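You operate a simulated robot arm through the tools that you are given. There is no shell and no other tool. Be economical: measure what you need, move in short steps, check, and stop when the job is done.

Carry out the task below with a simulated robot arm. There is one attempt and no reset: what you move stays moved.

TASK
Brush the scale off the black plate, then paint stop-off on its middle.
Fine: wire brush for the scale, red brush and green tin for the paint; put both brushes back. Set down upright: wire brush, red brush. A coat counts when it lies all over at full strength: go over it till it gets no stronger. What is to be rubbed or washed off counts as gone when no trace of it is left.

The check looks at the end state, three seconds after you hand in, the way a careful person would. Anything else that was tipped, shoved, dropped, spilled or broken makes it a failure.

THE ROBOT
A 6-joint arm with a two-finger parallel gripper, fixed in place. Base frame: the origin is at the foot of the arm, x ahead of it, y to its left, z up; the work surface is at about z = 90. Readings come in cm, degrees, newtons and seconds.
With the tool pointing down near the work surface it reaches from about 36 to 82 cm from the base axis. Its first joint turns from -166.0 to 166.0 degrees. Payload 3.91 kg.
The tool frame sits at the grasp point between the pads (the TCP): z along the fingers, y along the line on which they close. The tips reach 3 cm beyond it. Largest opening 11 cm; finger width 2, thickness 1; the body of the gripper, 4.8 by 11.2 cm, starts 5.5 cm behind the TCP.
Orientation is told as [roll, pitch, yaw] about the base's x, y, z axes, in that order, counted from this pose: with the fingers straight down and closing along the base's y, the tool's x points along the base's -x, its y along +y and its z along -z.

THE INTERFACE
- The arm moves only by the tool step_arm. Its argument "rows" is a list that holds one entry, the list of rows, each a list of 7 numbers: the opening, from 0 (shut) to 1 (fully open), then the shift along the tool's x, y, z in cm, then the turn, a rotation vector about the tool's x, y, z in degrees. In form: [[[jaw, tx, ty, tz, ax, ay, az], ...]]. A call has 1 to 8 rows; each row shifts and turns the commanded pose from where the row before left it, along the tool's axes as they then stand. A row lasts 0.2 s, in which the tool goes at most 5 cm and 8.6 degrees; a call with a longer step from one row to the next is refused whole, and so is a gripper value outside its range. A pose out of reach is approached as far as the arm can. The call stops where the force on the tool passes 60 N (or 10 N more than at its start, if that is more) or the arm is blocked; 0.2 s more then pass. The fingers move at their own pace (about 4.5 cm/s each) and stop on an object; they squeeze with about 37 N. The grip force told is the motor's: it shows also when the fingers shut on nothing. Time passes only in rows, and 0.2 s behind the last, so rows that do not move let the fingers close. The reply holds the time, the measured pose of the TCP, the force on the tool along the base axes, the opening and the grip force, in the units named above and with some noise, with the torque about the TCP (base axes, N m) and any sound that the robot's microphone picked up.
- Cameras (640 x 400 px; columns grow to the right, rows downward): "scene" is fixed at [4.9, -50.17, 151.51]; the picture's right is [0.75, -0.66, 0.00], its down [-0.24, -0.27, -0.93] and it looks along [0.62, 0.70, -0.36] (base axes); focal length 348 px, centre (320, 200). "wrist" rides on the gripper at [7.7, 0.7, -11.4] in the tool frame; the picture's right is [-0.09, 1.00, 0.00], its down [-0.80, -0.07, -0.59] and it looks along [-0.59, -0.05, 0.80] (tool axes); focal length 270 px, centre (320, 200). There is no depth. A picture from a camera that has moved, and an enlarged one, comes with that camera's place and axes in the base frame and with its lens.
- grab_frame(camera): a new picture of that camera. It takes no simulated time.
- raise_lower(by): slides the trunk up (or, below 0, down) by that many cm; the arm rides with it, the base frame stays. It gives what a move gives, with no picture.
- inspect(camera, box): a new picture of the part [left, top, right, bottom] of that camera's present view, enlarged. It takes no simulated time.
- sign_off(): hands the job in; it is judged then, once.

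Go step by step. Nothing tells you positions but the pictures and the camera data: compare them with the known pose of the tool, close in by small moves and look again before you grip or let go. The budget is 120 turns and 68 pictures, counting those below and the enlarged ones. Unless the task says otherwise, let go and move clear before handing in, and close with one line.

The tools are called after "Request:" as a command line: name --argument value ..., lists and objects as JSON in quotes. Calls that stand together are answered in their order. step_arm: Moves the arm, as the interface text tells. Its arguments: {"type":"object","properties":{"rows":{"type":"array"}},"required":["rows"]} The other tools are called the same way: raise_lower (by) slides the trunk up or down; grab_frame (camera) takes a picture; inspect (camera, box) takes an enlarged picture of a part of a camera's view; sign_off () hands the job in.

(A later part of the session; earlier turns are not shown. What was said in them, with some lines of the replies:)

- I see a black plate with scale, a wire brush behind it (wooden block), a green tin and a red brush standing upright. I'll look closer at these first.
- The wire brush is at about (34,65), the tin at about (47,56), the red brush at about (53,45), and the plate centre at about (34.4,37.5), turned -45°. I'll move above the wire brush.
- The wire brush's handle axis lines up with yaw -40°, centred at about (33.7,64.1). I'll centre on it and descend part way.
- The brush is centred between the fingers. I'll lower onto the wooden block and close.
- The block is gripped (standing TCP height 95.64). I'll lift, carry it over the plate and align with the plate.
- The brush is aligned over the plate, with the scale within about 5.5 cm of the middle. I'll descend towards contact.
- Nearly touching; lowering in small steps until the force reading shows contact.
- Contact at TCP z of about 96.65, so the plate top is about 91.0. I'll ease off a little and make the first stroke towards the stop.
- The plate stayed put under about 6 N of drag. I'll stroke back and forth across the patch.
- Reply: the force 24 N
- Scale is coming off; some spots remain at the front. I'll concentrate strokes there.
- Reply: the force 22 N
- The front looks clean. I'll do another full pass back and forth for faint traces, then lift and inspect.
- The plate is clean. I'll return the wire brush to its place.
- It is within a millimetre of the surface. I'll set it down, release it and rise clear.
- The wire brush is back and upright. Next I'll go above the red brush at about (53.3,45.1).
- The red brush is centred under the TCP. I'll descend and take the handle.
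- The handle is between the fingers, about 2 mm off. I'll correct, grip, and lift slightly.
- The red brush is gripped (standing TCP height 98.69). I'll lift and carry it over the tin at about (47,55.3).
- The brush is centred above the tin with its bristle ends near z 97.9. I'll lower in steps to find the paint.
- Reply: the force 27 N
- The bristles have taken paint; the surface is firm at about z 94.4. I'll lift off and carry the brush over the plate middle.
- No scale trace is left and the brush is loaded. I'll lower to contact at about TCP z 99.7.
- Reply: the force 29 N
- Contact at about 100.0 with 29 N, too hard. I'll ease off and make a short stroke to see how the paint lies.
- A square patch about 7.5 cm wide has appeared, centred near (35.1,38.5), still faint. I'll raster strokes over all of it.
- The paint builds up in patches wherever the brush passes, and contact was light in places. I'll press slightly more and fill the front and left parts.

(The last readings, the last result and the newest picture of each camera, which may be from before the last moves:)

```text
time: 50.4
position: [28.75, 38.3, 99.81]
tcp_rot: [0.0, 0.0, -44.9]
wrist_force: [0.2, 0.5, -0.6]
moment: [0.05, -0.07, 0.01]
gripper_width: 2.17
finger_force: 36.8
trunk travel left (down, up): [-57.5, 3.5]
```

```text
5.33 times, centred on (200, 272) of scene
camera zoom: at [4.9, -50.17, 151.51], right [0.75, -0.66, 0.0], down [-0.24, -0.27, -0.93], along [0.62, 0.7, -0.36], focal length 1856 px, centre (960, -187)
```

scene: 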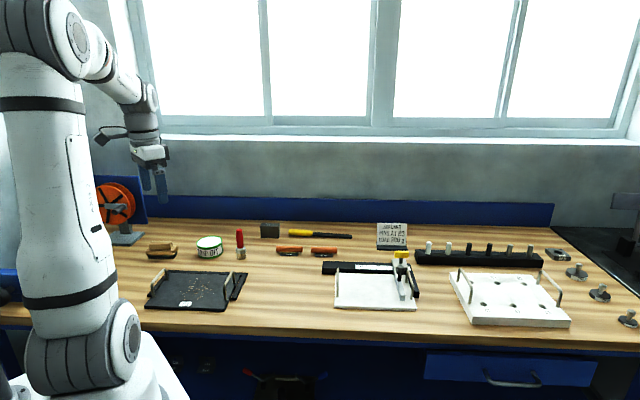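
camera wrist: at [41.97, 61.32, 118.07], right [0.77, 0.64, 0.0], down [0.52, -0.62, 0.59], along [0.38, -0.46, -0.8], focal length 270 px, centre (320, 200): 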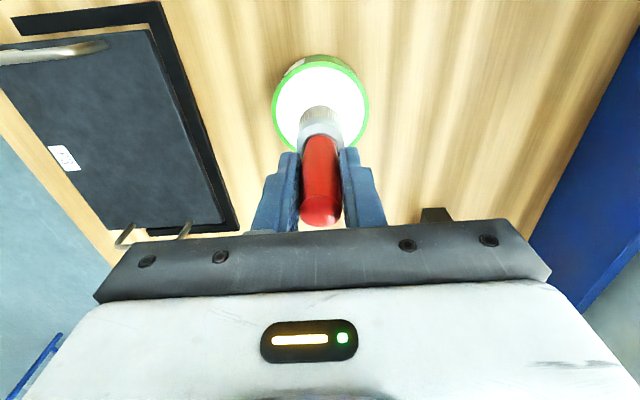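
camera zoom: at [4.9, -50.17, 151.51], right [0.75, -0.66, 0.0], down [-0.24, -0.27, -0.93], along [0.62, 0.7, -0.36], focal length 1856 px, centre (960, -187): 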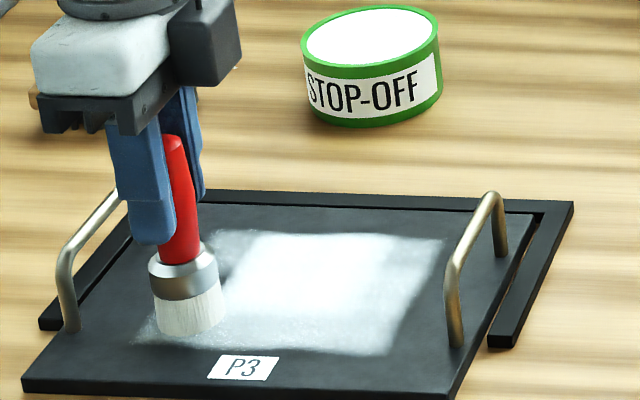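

Coverage is nearly complete in extent. I'll press a little more and run a second full raster.

Request:
step_arm --rows '[[[0, 0, 0, 0.12, 0, 0, 0], [0, 0, 1.4, 0, 0, 0, 0], [0, 0, 1.4, 0, 0, 0, 0], [0, 0, 1.4, 0, 0, 0, 0], [0, 0, 1.4, 0, 0, 0, 0], [0, 0, 1.3, 0, 0, 0, 0], [0, -1.5, 0, 0, 0, 0, 0], [0, -1.5, 0, 0, 0, 0, 0]]]'

Request:
step_arm --rows '[[[0, -1.5, 0, 0, 0, 0, 0], [0, -1.5, 0, 0, 0, 0, 0], [0, -1.5, 0, 0, 0, 0, 0], [0, -1.5, 0, 0, 0, 0, 0], [0, 0, -1.7, 0, 0, 0, 0], [0, 1.5, 0, 0, 0, 0, 0], [0, 1.5, 0, 0, 0, 0, 0], [0, 1.5, 0, 0, 0, 0, 0]]]'

Request:
step_arm --rows '[[[0, 1.5, 0, 0, 0, 0, 0], [0, 1.5, 0, 0, 0, 0, 0], [0, 1.5, 0, 0, 0, 0, 0], [0, 0, -1.7, 0, 0, 0, 0], [0, -1.5, 0, 0, 0, 0, 0], [0, -1.5, 0, 0, 0, 0, 0], [0, -1.5, 0, 0, 0, 0, 0], [0, -1.5, 0, 0, 0, 0, 0]]]'

Request:
step_arm --rows '[[[0, -1.5, 0, 0, 0, 0, 0], [0, -1.5, 0, 0, 0, 0, 0], [0, 0, -1.7, 0, 0, 0, 0], [0, 1.5, 0, 0, 0, 0, 0], [0, 1.5, 0, 0, 0, 0, 0], [0, 1.5, 0, 0, 0, 0, 0], [0, 1.5, 0, 0, 0, 0, 0], [0, 1.5, 0, 0, 0, 0, 0]]]'

Request:
inspect --camera "scene" --box '[150, 235, 250, 310]'

```text
time: 52.2
position: [35.74, 40.96, 99.79]
tcp_rot: [0.1, 0.1, -44.9]
wrist_force: [-2.1, 4.9, 16.2]
moment: [0.36, 0.0, 0.03]
gripper_width: 2.15
finger_force: 37.2
trunk travel left (down, up): [-57.5, 3.5]
```

```text
time: 54.0
position: [35.45, 38.66, 99.72]
tcp_rot: [0.0, 0.0, -45.0]
wrist_force: [4.3, -3.3, 20.1]
moment: [-0.2, -0.44, -0.01]
gripper_width: 2.18
finger_force: 37.0
trunk travel left (down, up): [-57.5, 3.5]
```

```text
time: 55.8
position: [35.39, 36.47, 99.77]
tcp_rot: [0.0, -0.1, -44.9]
wrist_force: [-3.7, 4.4, 20.2]
moment: [0.28, 0.08, 0.01]
gripper_width: 2.17
finger_force: 36.7
trunk travel left (down, up): [-57.5, 3.5]
```

```text
time: 57.6
position: [31.0, 38.42, 99.8]
tcp_rot: [0.0, 0.0, -45.0]
wrist_force: [0.9, -4.6, 17.2]
moment: [-0.22, 0.09, 0.03]
gripper_width: 2.18
finger_force: 36.8
trunk travel left (down, up): [-57.5, 3.5]
```

```text
5.33 times, centred on (200, 272) of scene
camera zoom: at [4.9, -50.17, 151.51], right [0.75, -0.66, 0.0], down [-0.24, -0.27, -0.93], along [0.62, 0.7, -0.36], focal length 1856 px, centre (960, -187)
```

zoom: 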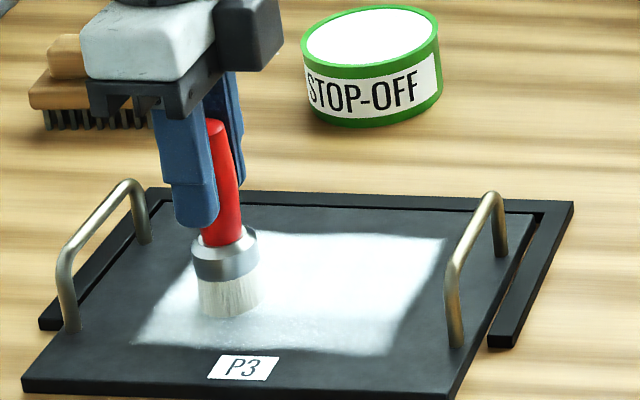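

The front strip is still weaker. I'll sweep it both ways, then lift to look.

Request:
step_arm --rows '[[[0, 1.4, -1, 0, 0, 0, 0], [0, 0, -1, 0, 0, 0, 0], [0, -1.5, 0, 0, 0, 0, 0], [0, -1.5, 0, 0, 0, 0, 0], [0, -1.5, 0, 0, 0, 0, 0], [0, -1.5, 0, 0, 0, 0, 0], [0, -1.5, 0, 0, 0, 0, 0], [0, -1.5, 0, 0, 0, 0, 0]]]'

Request:
step_arm --rows '[[[0, 0, 0.7, 0, 0, 0, 0], [0, 1.5, 0, 0, 0, 0, 0], [0, 1.5, 0, 0, 0, 0, 0], [0, 1.5, 0, 0, 0, 0, 0], [0, 1.5, 0, 0, 0, 0, 0], [0, 1.5, 0, 0, 0, 0, 0], [0, 1.5, 0, 0, 0, 0, 0]]]'

Request:
step_arm --rows '[[[0, 0, 0, -2, 0, 0, 0], [0, 0, 0, -4, 0, 0, 0], [0, 0, 0, -4, 0, 0, 0], [0, 3, 2, 0, 0, 0, 0], [0, 4, 2, 0, 0, 0, 0], [0, 0, 2, 0, 0, 0, 0]]]'

Request:
inspect --camera "scene" --box '[150, 235, 250, 310]'

Request:
grab_frame --camera "wrist"

```text
time: 59.4
position: [35.08, 31.58, 99.71]
tcp_rot: [0.0, 0.1, -45.0]
wrist_force: [-1.3, 2.7, 15.4]
moment: [0.26, -0.17, 0.01]
gripper_width: 2.17
finger_force: 37.1
trunk travel left (down, up): [-57.5, 3.5]
```

```text
time: 61.0
position: [29.27, 38.45, 99.82]
tcp_rot: [0.0, 0.0, -44.9]
wrist_force: [0.4, -3.1, 13.0]
moment: [-0.21, 0.13, 0.03]
gripper_width: 2.17
finger_force: 37.3
trunk travel left (down, up): [-57.5, 3.5]
```

```text
time: 62.4
position: [28.7, 47.77, 109.75]
tcp_rot: [0.0, 0.0, -45.0]
wrist_force: [1.4, -0.3, -0.1]
moment: [0.04, 0.02, -0.01]
gripper_width: 2.17
finger_force: 37.2
trunk travel left (down, up): [-57.5, 3.5]
```

```text
5.33 times, centred on (200, 272) of scene
camera zoom: at [4.9, -50.17, 151.51], right [0.75, -0.66, 0.0], down [-0.24, -0.27, -0.93], along [0.62, 0.7, -0.36], focal length 1856 px, centre (960, -187)
```

zoom: 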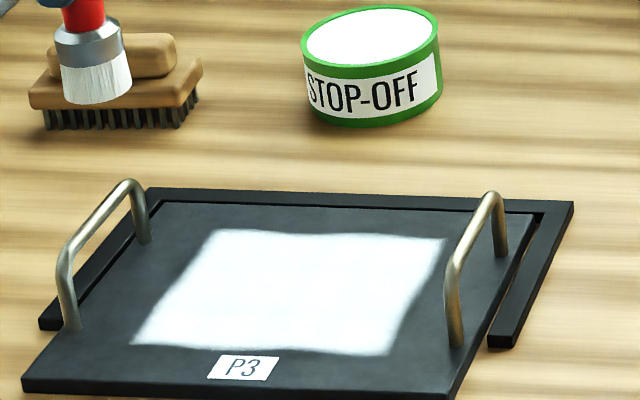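

```text
34 pictures are left
camera wrist: at [23.68, 53.6, 121.19], right [0.77, 0.64, 0.0], down [0.52, -0.62, 0.59], along [0.38, -0.46, -0.8], focal length 270 px, centre (320, 200)
```

wrist: 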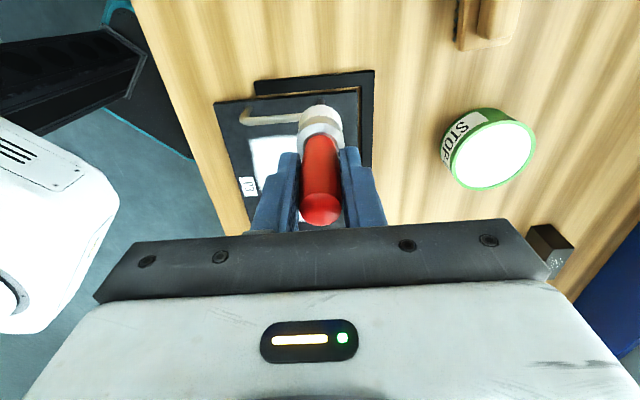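

A clean rectangle is painted. I'll zoom in to check its evenness.

Request:
inspect --camera "scene" --box '[170, 272, 238, 306]'

Request:
inspect --camera "scene" --box '[170, 235, 250, 305]'

```text
9.41 times, centred on (204, 289) of scene
camera zoom: at [4.9, -50.17, 151.51], right [0.75, -0.66, 0.0], down [-0.24, -0.27, -0.93], along [0.62, 0.7, -0.36], focal length 3274 px, centre (1412, -638)
```

zoom: 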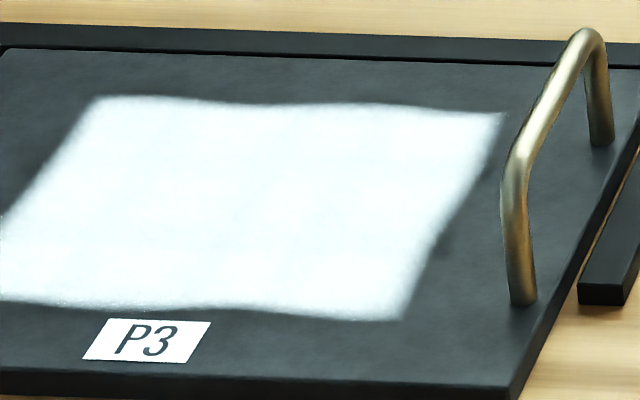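

```text
5.71 times, centred on (210, 270) of scene
camera zoom: at [4.9, -50.17, 151.51], right [0.75, -0.66, 0.0], down [-0.24, -0.27, -0.93], along [0.62, 0.7, -0.36], focal length 1988 px, centre (949, -200)
```

zoom: 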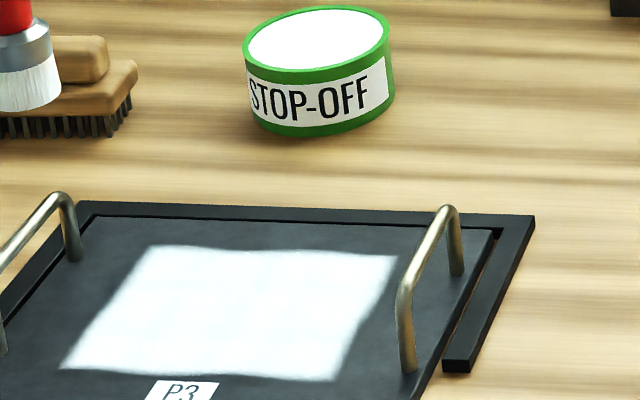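

It looks nearly uniform, though the back-right may be slightly weaker. I'll reload and go over everything once more to make sure it is at full strength.

Request:
step_arm --rows '[[[0, -1.86, 4.54, 0, 0, 0, 0], [0, -1.86, 4.54, 0, 0, 0, 0], [0, -1.86, 4.54, 0, 0, 0, 0], [0, -1.86, 4.54, 0, 0, 0, 0], [0, 0, 0, 3.5, 0, 0, 0], [0, 0, 0, 2.4, 0, 0, 0], [0, 0, 0, 0.3, 0, 0, 0]]]'

Request:
step_arm --rows '[[[0, 0, 0, 0.15, 0, 0, 0]]]'

Request:
inspect --camera "scene" --box '[170, 200, 250, 260]'

```text
time: 64.0
position: [46.64, 55.36, 103.49]
tcp_rot: [0.0, -0.1, -44.8]
wrist_force: [-0.6, -0.4, -1.1]
moment: [-0.02, 0.03, -0.03]
gripper_width: 2.16
finger_force: 37.5
trunk travel left (down, up): [-57.5, 3.5]
```

```text
time: 64.4
position: [46.6, 55.32, 103.56]
tcp_rot: [0.1, 0.0, -45.0]
wrist_force: [1.4, -0.1, 3.1]
moment: [0.14, -0.13, -0.03]
gripper_width: 2.2
finger_force: 36.8
trunk travel left (down, up): [-57.5, 3.5]
```

```text
6.67 times, centred on (210, 230) of scene
camera zoom: at [4.9, -50.17, 151.51], right [0.75, -0.66, 0.0], down [-0.24, -0.27, -0.93], along [0.62, 0.7, -0.36], focal length 2319 px, centre (1053, 0)
```

zoom: 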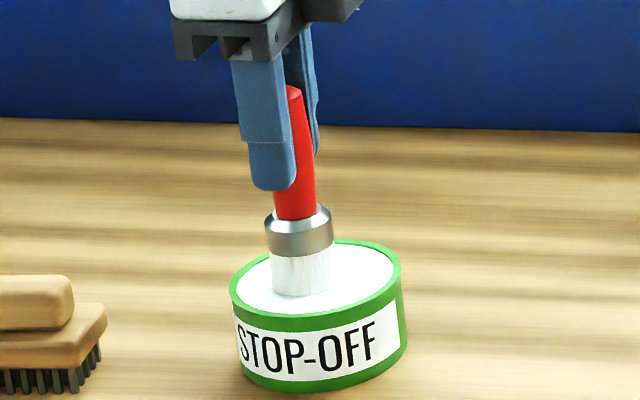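

Loaded again. I'll lift and return to the plate's back-right corner of the patch.

Request:
step_arm --rows '[[[0, 0, 0, 0.1, 0, 0, 0], [0, 0, 0, -2, 0, 0, 0], [0, 0, 0, -4, 0, 0, 0], [0, -2.14, -4.4, 0, 0, 0, 0], [0, -2.14, -4.4, 0, 0, 0, 0], [0, -2.14, -4.4, 0, 0, 0, 0], [0, -2.14, -4.4, 0, 0, 0, 0]]]'

Request:
step_arm --rows '[[[0, 0, 0, 4, 0, 0, 0], [0, 0, 0, 4, 0, 0, 0], [0, 0, 0, 1.2, 0, 0, 0]]]'

Request:
step_arm --rows '[[[0, 0, 0, 0.25, 0, 0, 0], [0, 0, 0, 0.15, 0, 0, 0]]]'

```text
time: 66.0
position: [40.13, 36.8, 109.33]
tcp_rot: [0.2, 0.0, -45.0]
wrist_force: [1.1, -0.3, -0.9]
moment: [-0.03, 0.03, 0.04]
gripper_width: 2.18
finger_force: 36.7
trunk travel left (down, up): [-57.5, 3.5]
```

```text
time: 66.8
position: [40.12, 36.76, 100.29]
tcp_rot: [0.2, 0.0, -44.9]
wrist_force: [0.9, -0.8, 10.2]
moment: [0.11, -0.17, 0.0]
gripper_width: 2.2
finger_force: 37.4
trunk travel left (down, up): [-57.5, 3.5]
```

```text
time: 67.4
position: [40.36, 36.74, 99.97]
tcp_rot: [0.2, 0.0, -45.0]
wrist_force: [2.9, 0.7, 34.8]
moment: [0.44, -0.57, 0.06]
gripper_width: 2.2
finger_force: 37.3
trunk travel left (down, up): [-57.5, 3.5]
```

Slightly too heavy; I'll back off a little and run the full raster.

Request:
step_arm --rows '[[[0, 0, 0, -0.15, 0, 0, 0], [0, 1.5, 0, 0, 0, 0, 0], [0, 1.5, 0, 0, 0, 0, 0], [0, 1.5, 0, 0, 0, 0, 0], [0, 1.5, 0, 0, 0, 0, 0], [0, 1.5, 0, 0, 0, 0, 0], [0, 1.5, 0, 0, 0, 0, 0], [0, 0, -1.8, 0, 0, 0, 0]]]'

Request:
step_arm --rows '[[[0, -1.5, 0, 0, 0, 0, 0], [0, -1.5, 0, 0, 0, 0, 0], [0, -1.5, 0, 0, 0, 0, 0], [0, -1.5, 0, 0, 0, 0, 0], [0, -1.5, 0, 0, 0, 0, 0], [0, -1.5, 0, 0, 0, 0, 0], [0, 0, -1.8, 0, 0, 0, 0], [0, 1.5, 0, 0, 0, 0, 0]]]'

Request:
step_arm --rows '[[[0, 1.5, 0, 0, 0, 0, 0], [0, 1.5, 0, 0, 0, 0, 0], [0, 1.5, 0, 0, 0, 0, 0], [0, 1.5, 0, 0, 0, 0, 0], [0, 1.5, 0, 0, 0, 0, 0], [0, 0, -1.8, 0, 0, 0, 0], [0, -1.5, 0, 0, 0, 0, 0], [0, -1.5, 0, 0, 0, 0, 0]]]'

Request:
step_arm --rows '[[[0, -1.5, 0, 0, 0, 0, 0], [0, -1.5, 0, 0, 0, 0, 0], [0, -1.5, 0, 0, 0, 0, 0], [0, -1.5, 0, 0, 0, 0, 0], [0, 0, -1.8, 0, 0, 0, 0], [0, 1.5, 0, 0, 0, 0, 0], [0, 1.5, 0, 0, 0, 0, 0], [0, 1.5, 0, 0, 0, 0, 0]]]'

Request:
step_arm --rows '[[[0, 1.5, 0, 0, 0, 0, 0], [0, 1.5, 0, 0, 0, 0, 0], [0, 1.5, 0, 0, 0, 0, 0], [0, 0, 0, -2, 0, 0, 0], [0, 0, 0, -4, 0, 0, 0], [0, 0, 0, -4, 0, 0, 0], [0, 3, 3.5, 0, 0, 0, 0], [0, 2, 3.5, 0, 0, 0, 0]]]'

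Request:
inspect --camera "scene" --box '[150, 235, 250, 310]'

Request:
inspect --camera "scene" --box '[170, 272, 238, 306]'

```text
time: 69.2
position: [32.44, 41.82, 99.77]
tcp_rot: [0.0, 0.0, -45.0]
wrist_force: [-1.0, -0.3, 15.3]
moment: [0.0, 0.41, 0.01]
gripper_width: 2.17
finger_force: 36.9
trunk travel left (down, up): [-57.5, 3.5]
```

```text
time: 71.0
position: [36.67, 35.39, 99.8]
tcp_rot: [0.0, 0.0, -44.9]
wrist_force: [-0.4, 0.4, 0.2]
moment: [-0.01, 0.07, 0.03]
gripper_width: 2.21
finger_force: 36.9
trunk travel left (down, up): [-57.5, 3.5]
```

```text
time: 72.8
position: [32.26, 37.27, 99.82]
tcp_rot: [0.0, -0.1, -44.8]
wrist_force: [1.6, -1.4, 4.2]
moment: [0.04, -0.21, 0.04]
gripper_width: 2.16
finger_force: 36.8
trunk travel left (down, up): [-57.5, 3.5]
```

```text
time: 74.6
position: [31.95, 34.92, 99.79]
tcp_rot: [-0.1, 0.0, -44.9]
wrist_force: [-0.6, 0.1, 1.0]
moment: [-0.01, 0.06, 0.03]
gripper_width: 2.16
finger_force: 37.1
trunk travel left (down, up): [-57.5, 3.5]
```

```text
time: 76.4
position: [30.13, 46.61, 109.63]
tcp_rot: [-0.1, 0.1, -45.0]
wrist_force: [0.2, 0.4, -1.6]
moment: [-0.06, 0.07, -0.01]
gripper_width: 2.18
finger_force: 37.2
trunk travel left (down, up): [-57.5, 3.5]
```

```text
5.33 times, centred on (200, 272) of scene
camera zoom: at [4.9, -50.17, 151.51], right [0.75, -0.66, 0.0], down [-0.24, -0.27, -0.93], along [0.62, 0.7, -0.36], focal length 1856 px, centre (960, -187)
```

zoom: 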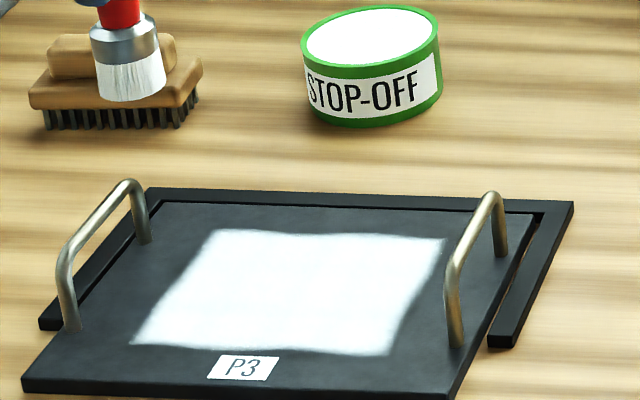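

```text
9.41 times, centred on (204, 289) of scene
camera zoom: at [4.9, -50.17, 151.51], right [0.75, -0.66, 0.0], down [-0.24, -0.27, -0.93], along [0.62, 0.7, -0.36], focal length 3274 px, centre (1412, -638)
```

zoom: 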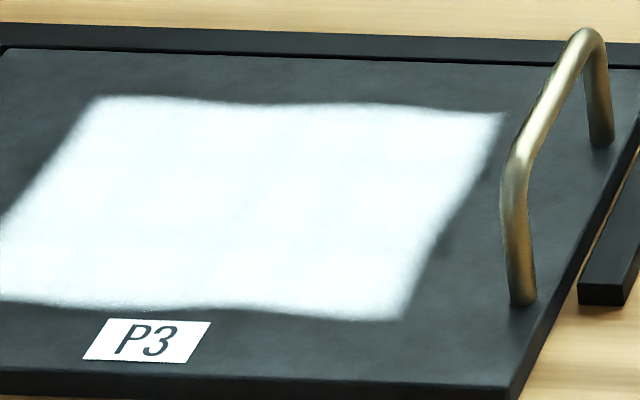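

The coat did not change, so it seems to be at full strength. I'll move aside towards the brush's place and look at the patch from the wrist as well.

Request:
step_arm --rows '[[[0, 0, 4, 0, 0, 0, 0], [0, 0, 3, 0, 0, 0, 0], [0, 0, 0, 0, 0, 0, 0]]]'

Request:
inspect --camera "wrist" --box '[120, 40, 320, 240]'

```text
time: 77.2
position: [35.07, 51.52, 109.77]
tcp_rot: [0.1, 0.0, -44.9]
wrist_force: [-0.3, -0.4, -0.9]
moment: [0.0, -0.03, 0.0]
gripper_width: 2.16
finger_force: 36.8
trunk travel left (down, up): [-57.5, 3.5]
```

```text
2.00 times, centred on (220, 140) of wrist
camera zoom: at [30.12, 57.39, 121.3], right [0.77, 0.64, 0.0], down [0.52, -0.62, 0.59], along [0.38, -0.46, -0.8], focal length 541 px, centre (520, 320)
```

zoom: 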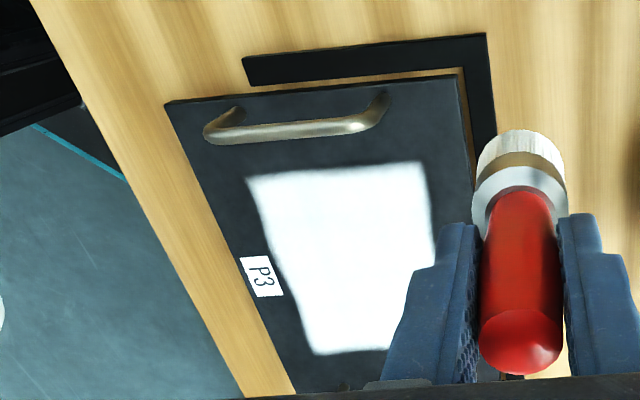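

The coat is uniform and the plate unmoved. I'll take the red brush back to its spot.

Request:
step_arm --rows '[[[0, -4.37, 2.17, 0, 0, 0, 0], [0, -4.37, 2.17, 0, 0, 0, 0], [0, -4.37, 2.17, 0, 0, 0, 0], [0, -4.37, 2.17, 0, 0, 0, 0], [0, 0, 0, 4, 0, 0, 0], [0, 0, 0, 4, 0, 0, 0], [0, 0, 0, 2.2, 0, 0, 0]]]'

Request:
step_arm --rows '[[[0, 0, 0, 0.3, 0, 0, 0], [0, 0, 0, 0.1, 0, 0, 0]]]'

Request:
inspect --camera "scene" --box '[200, 210, 280, 270]'

```text
time: 78.8
position: [53.67, 45.3, 99.62]
tcp_rot: [0.0, -0.1, -44.9]
wrist_force: [1.0, 0.4, -1.3]
moment: [-0.07, 0.0, 0.01]
gripper_width: 2.18
finger_force: 37.0
trunk travel left (down, up): [-57.5, 3.5]
```

```text
time: 79.4
position: [53.77, 45.38, 99.16]
tcp_rot: [0.0, 0.0, -45.1]
wrist_force: [0.5, -0.2, -0.9]
moment: [-0.01, 0.0, -0.01]
gripper_width: 2.16
finger_force: 37.5
trunk travel left (down, up): [-57.5, 3.5]
```

```text
6.67 times, centred on (240, 240) of scene
camera zoom: at [4.9, -50.17, 151.51], right [0.75, -0.66, 0.0], down [-0.24, -0.27, -0.93], along [0.62, 0.7, -0.36], focal length 2319 px, centre (853, -67)
```

zoom: 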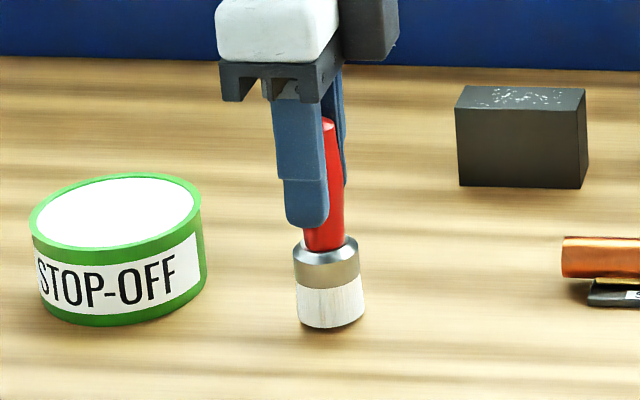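

Request:
step_arm --rows '[[[0, 0, 0, 0.1, 0, 0, 0]]]'

Request:
step_arm --rows '[[[0, 0, 0, 0.1, 0, 0, 0]]]'

Request:
step_arm --rows '[[[0, 0, 0, 0.08, 0, 0, 0]]]'

```text
time: 79.8
position: [53.6, 45.34, 99.04]
tcp_rot: [0.0, 0.0, -45.0]
wrist_force: [-0.3, 0.6, -1.3]
moment: [0.02, 0.03, 0.03]
gripper_width: 2.18
finger_force: 36.8
trunk travel left (down, up): [-57.5, 3.5]
```

```text
time: 80.2
position: [53.54, 45.32, 98.95]
tcp_rot: [0.0, -0.1, -45.1]
wrist_force: [-0.6, 0.2, -0.9]
moment: [-0.01, 0.0, -0.03]
gripper_width: 2.19
finger_force: 37.1
trunk travel left (down, up): [-57.5, 3.5]
```

```text
time: 80.6
position: [53.62, 45.21, 98.89]
tcp_rot: [0.0, 0.0, -45.0]
wrist_force: [0.0, 0.4, -0.3]
moment: [0.03, 0.0, -0.01]
gripper_width: 2.15
finger_force: 37.2
trunk travel left (down, up): [-57.5, 3.5]
```

Request:
step_arm --rows '[[[0, 0, 0, 0.08, 0, 0, 0]]]'

Request:
step_arm --rows '[[[0, 0, 0, 0.06, 0, 0, 0]]]'

```text
time: 81.0
position: [53.69, 45.34, 98.9]
tcp_rot: [0.0, -0.1, -45.0]
wrist_force: [0.0, -0.2, -0.3]
moment: [-0.02, -0.01, 0.02]
gripper_width: 2.18
finger_force: 37.0
trunk travel left (down, up): [-57.5, 3.5]
```

```text
time: 81.4
position: [53.65, 45.28, 98.85]
tcp_rot: [0.1, 0.0, -45.1]
wrist_force: [-0.1, 0.2, 1.7]
moment: [0.01, 0.0, 0.03]
gripper_width: 2.19
finger_force: 36.8
trunk travel left (down, up): [-57.5, 3.5]
```

Contact with the bench. I'll open symmetrically and rise.

Request:
step_arm --rows '[[[0.3, 0, 0, 0, 0, 0, 0], [0.5, 0, 0, 0, 0, 0, 0], [0.8, 0, 0, 0, 0, 0, 0], [0.8, 0, 0, 0, 0, 0, 0], [0.8, 0, 0, -2, 0, 0, 0], [0.8, 0, 0, -4, 0, 0, 0], [0.8, 0, 0, -4.5, 0, 0, 0], [0.8, 0, 0, -4.5, 0, 0, 0]]]'

Request:
grab_frame --camera "scene"

Request:
inspect --camera "scene" --box '[130, 210, 290, 320]'

```text
time: 83.2
position: [53.57, 45.32, 113.86]
tcp_rot: [-0.1, 0.0, -45.1]
wrist_force: [0.7, 0.8, 0.4]
moment: [0.02, 0.0, 0.02]
gripper_width: 8.79
finger_force: 0.1
trunk travel left (down, up): [-57.5, 3.5]
```

```text
26 pictures are left
```

scene: 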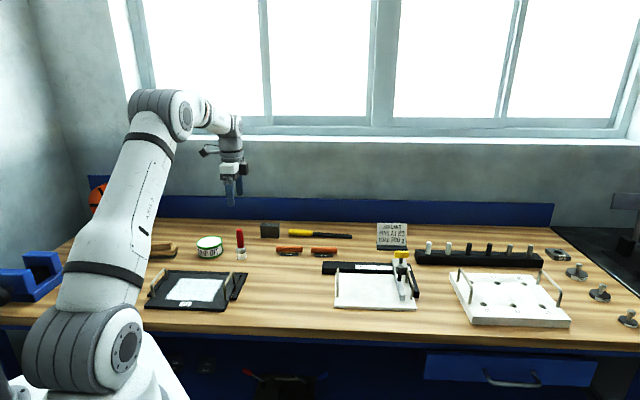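

```text
3.64 times, centred on (210, 265) of scene
camera zoom: at [4.9, -50.17, 151.51], right [0.75, -0.66, 0.0], down [-0.24, -0.27, -0.93], along [0.62, 0.7, -0.36], focal length 1265 px, centre (720, -36)
```

zoom: 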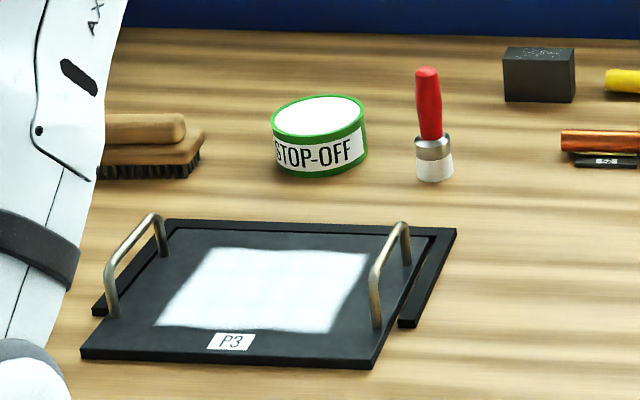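

The plate is clean and evenly painted, both brushes stand upright where they began, the tin and plate have not moved, and the arm is clear. I'm handing in.

Request:
sign_off

```text
The job is handed in.
```

I brushed the scale off the black plate until no trace showed, and painted stop-off on its middle until another pass made it no stronger. The wire brush and red brush are both back upright in their places.
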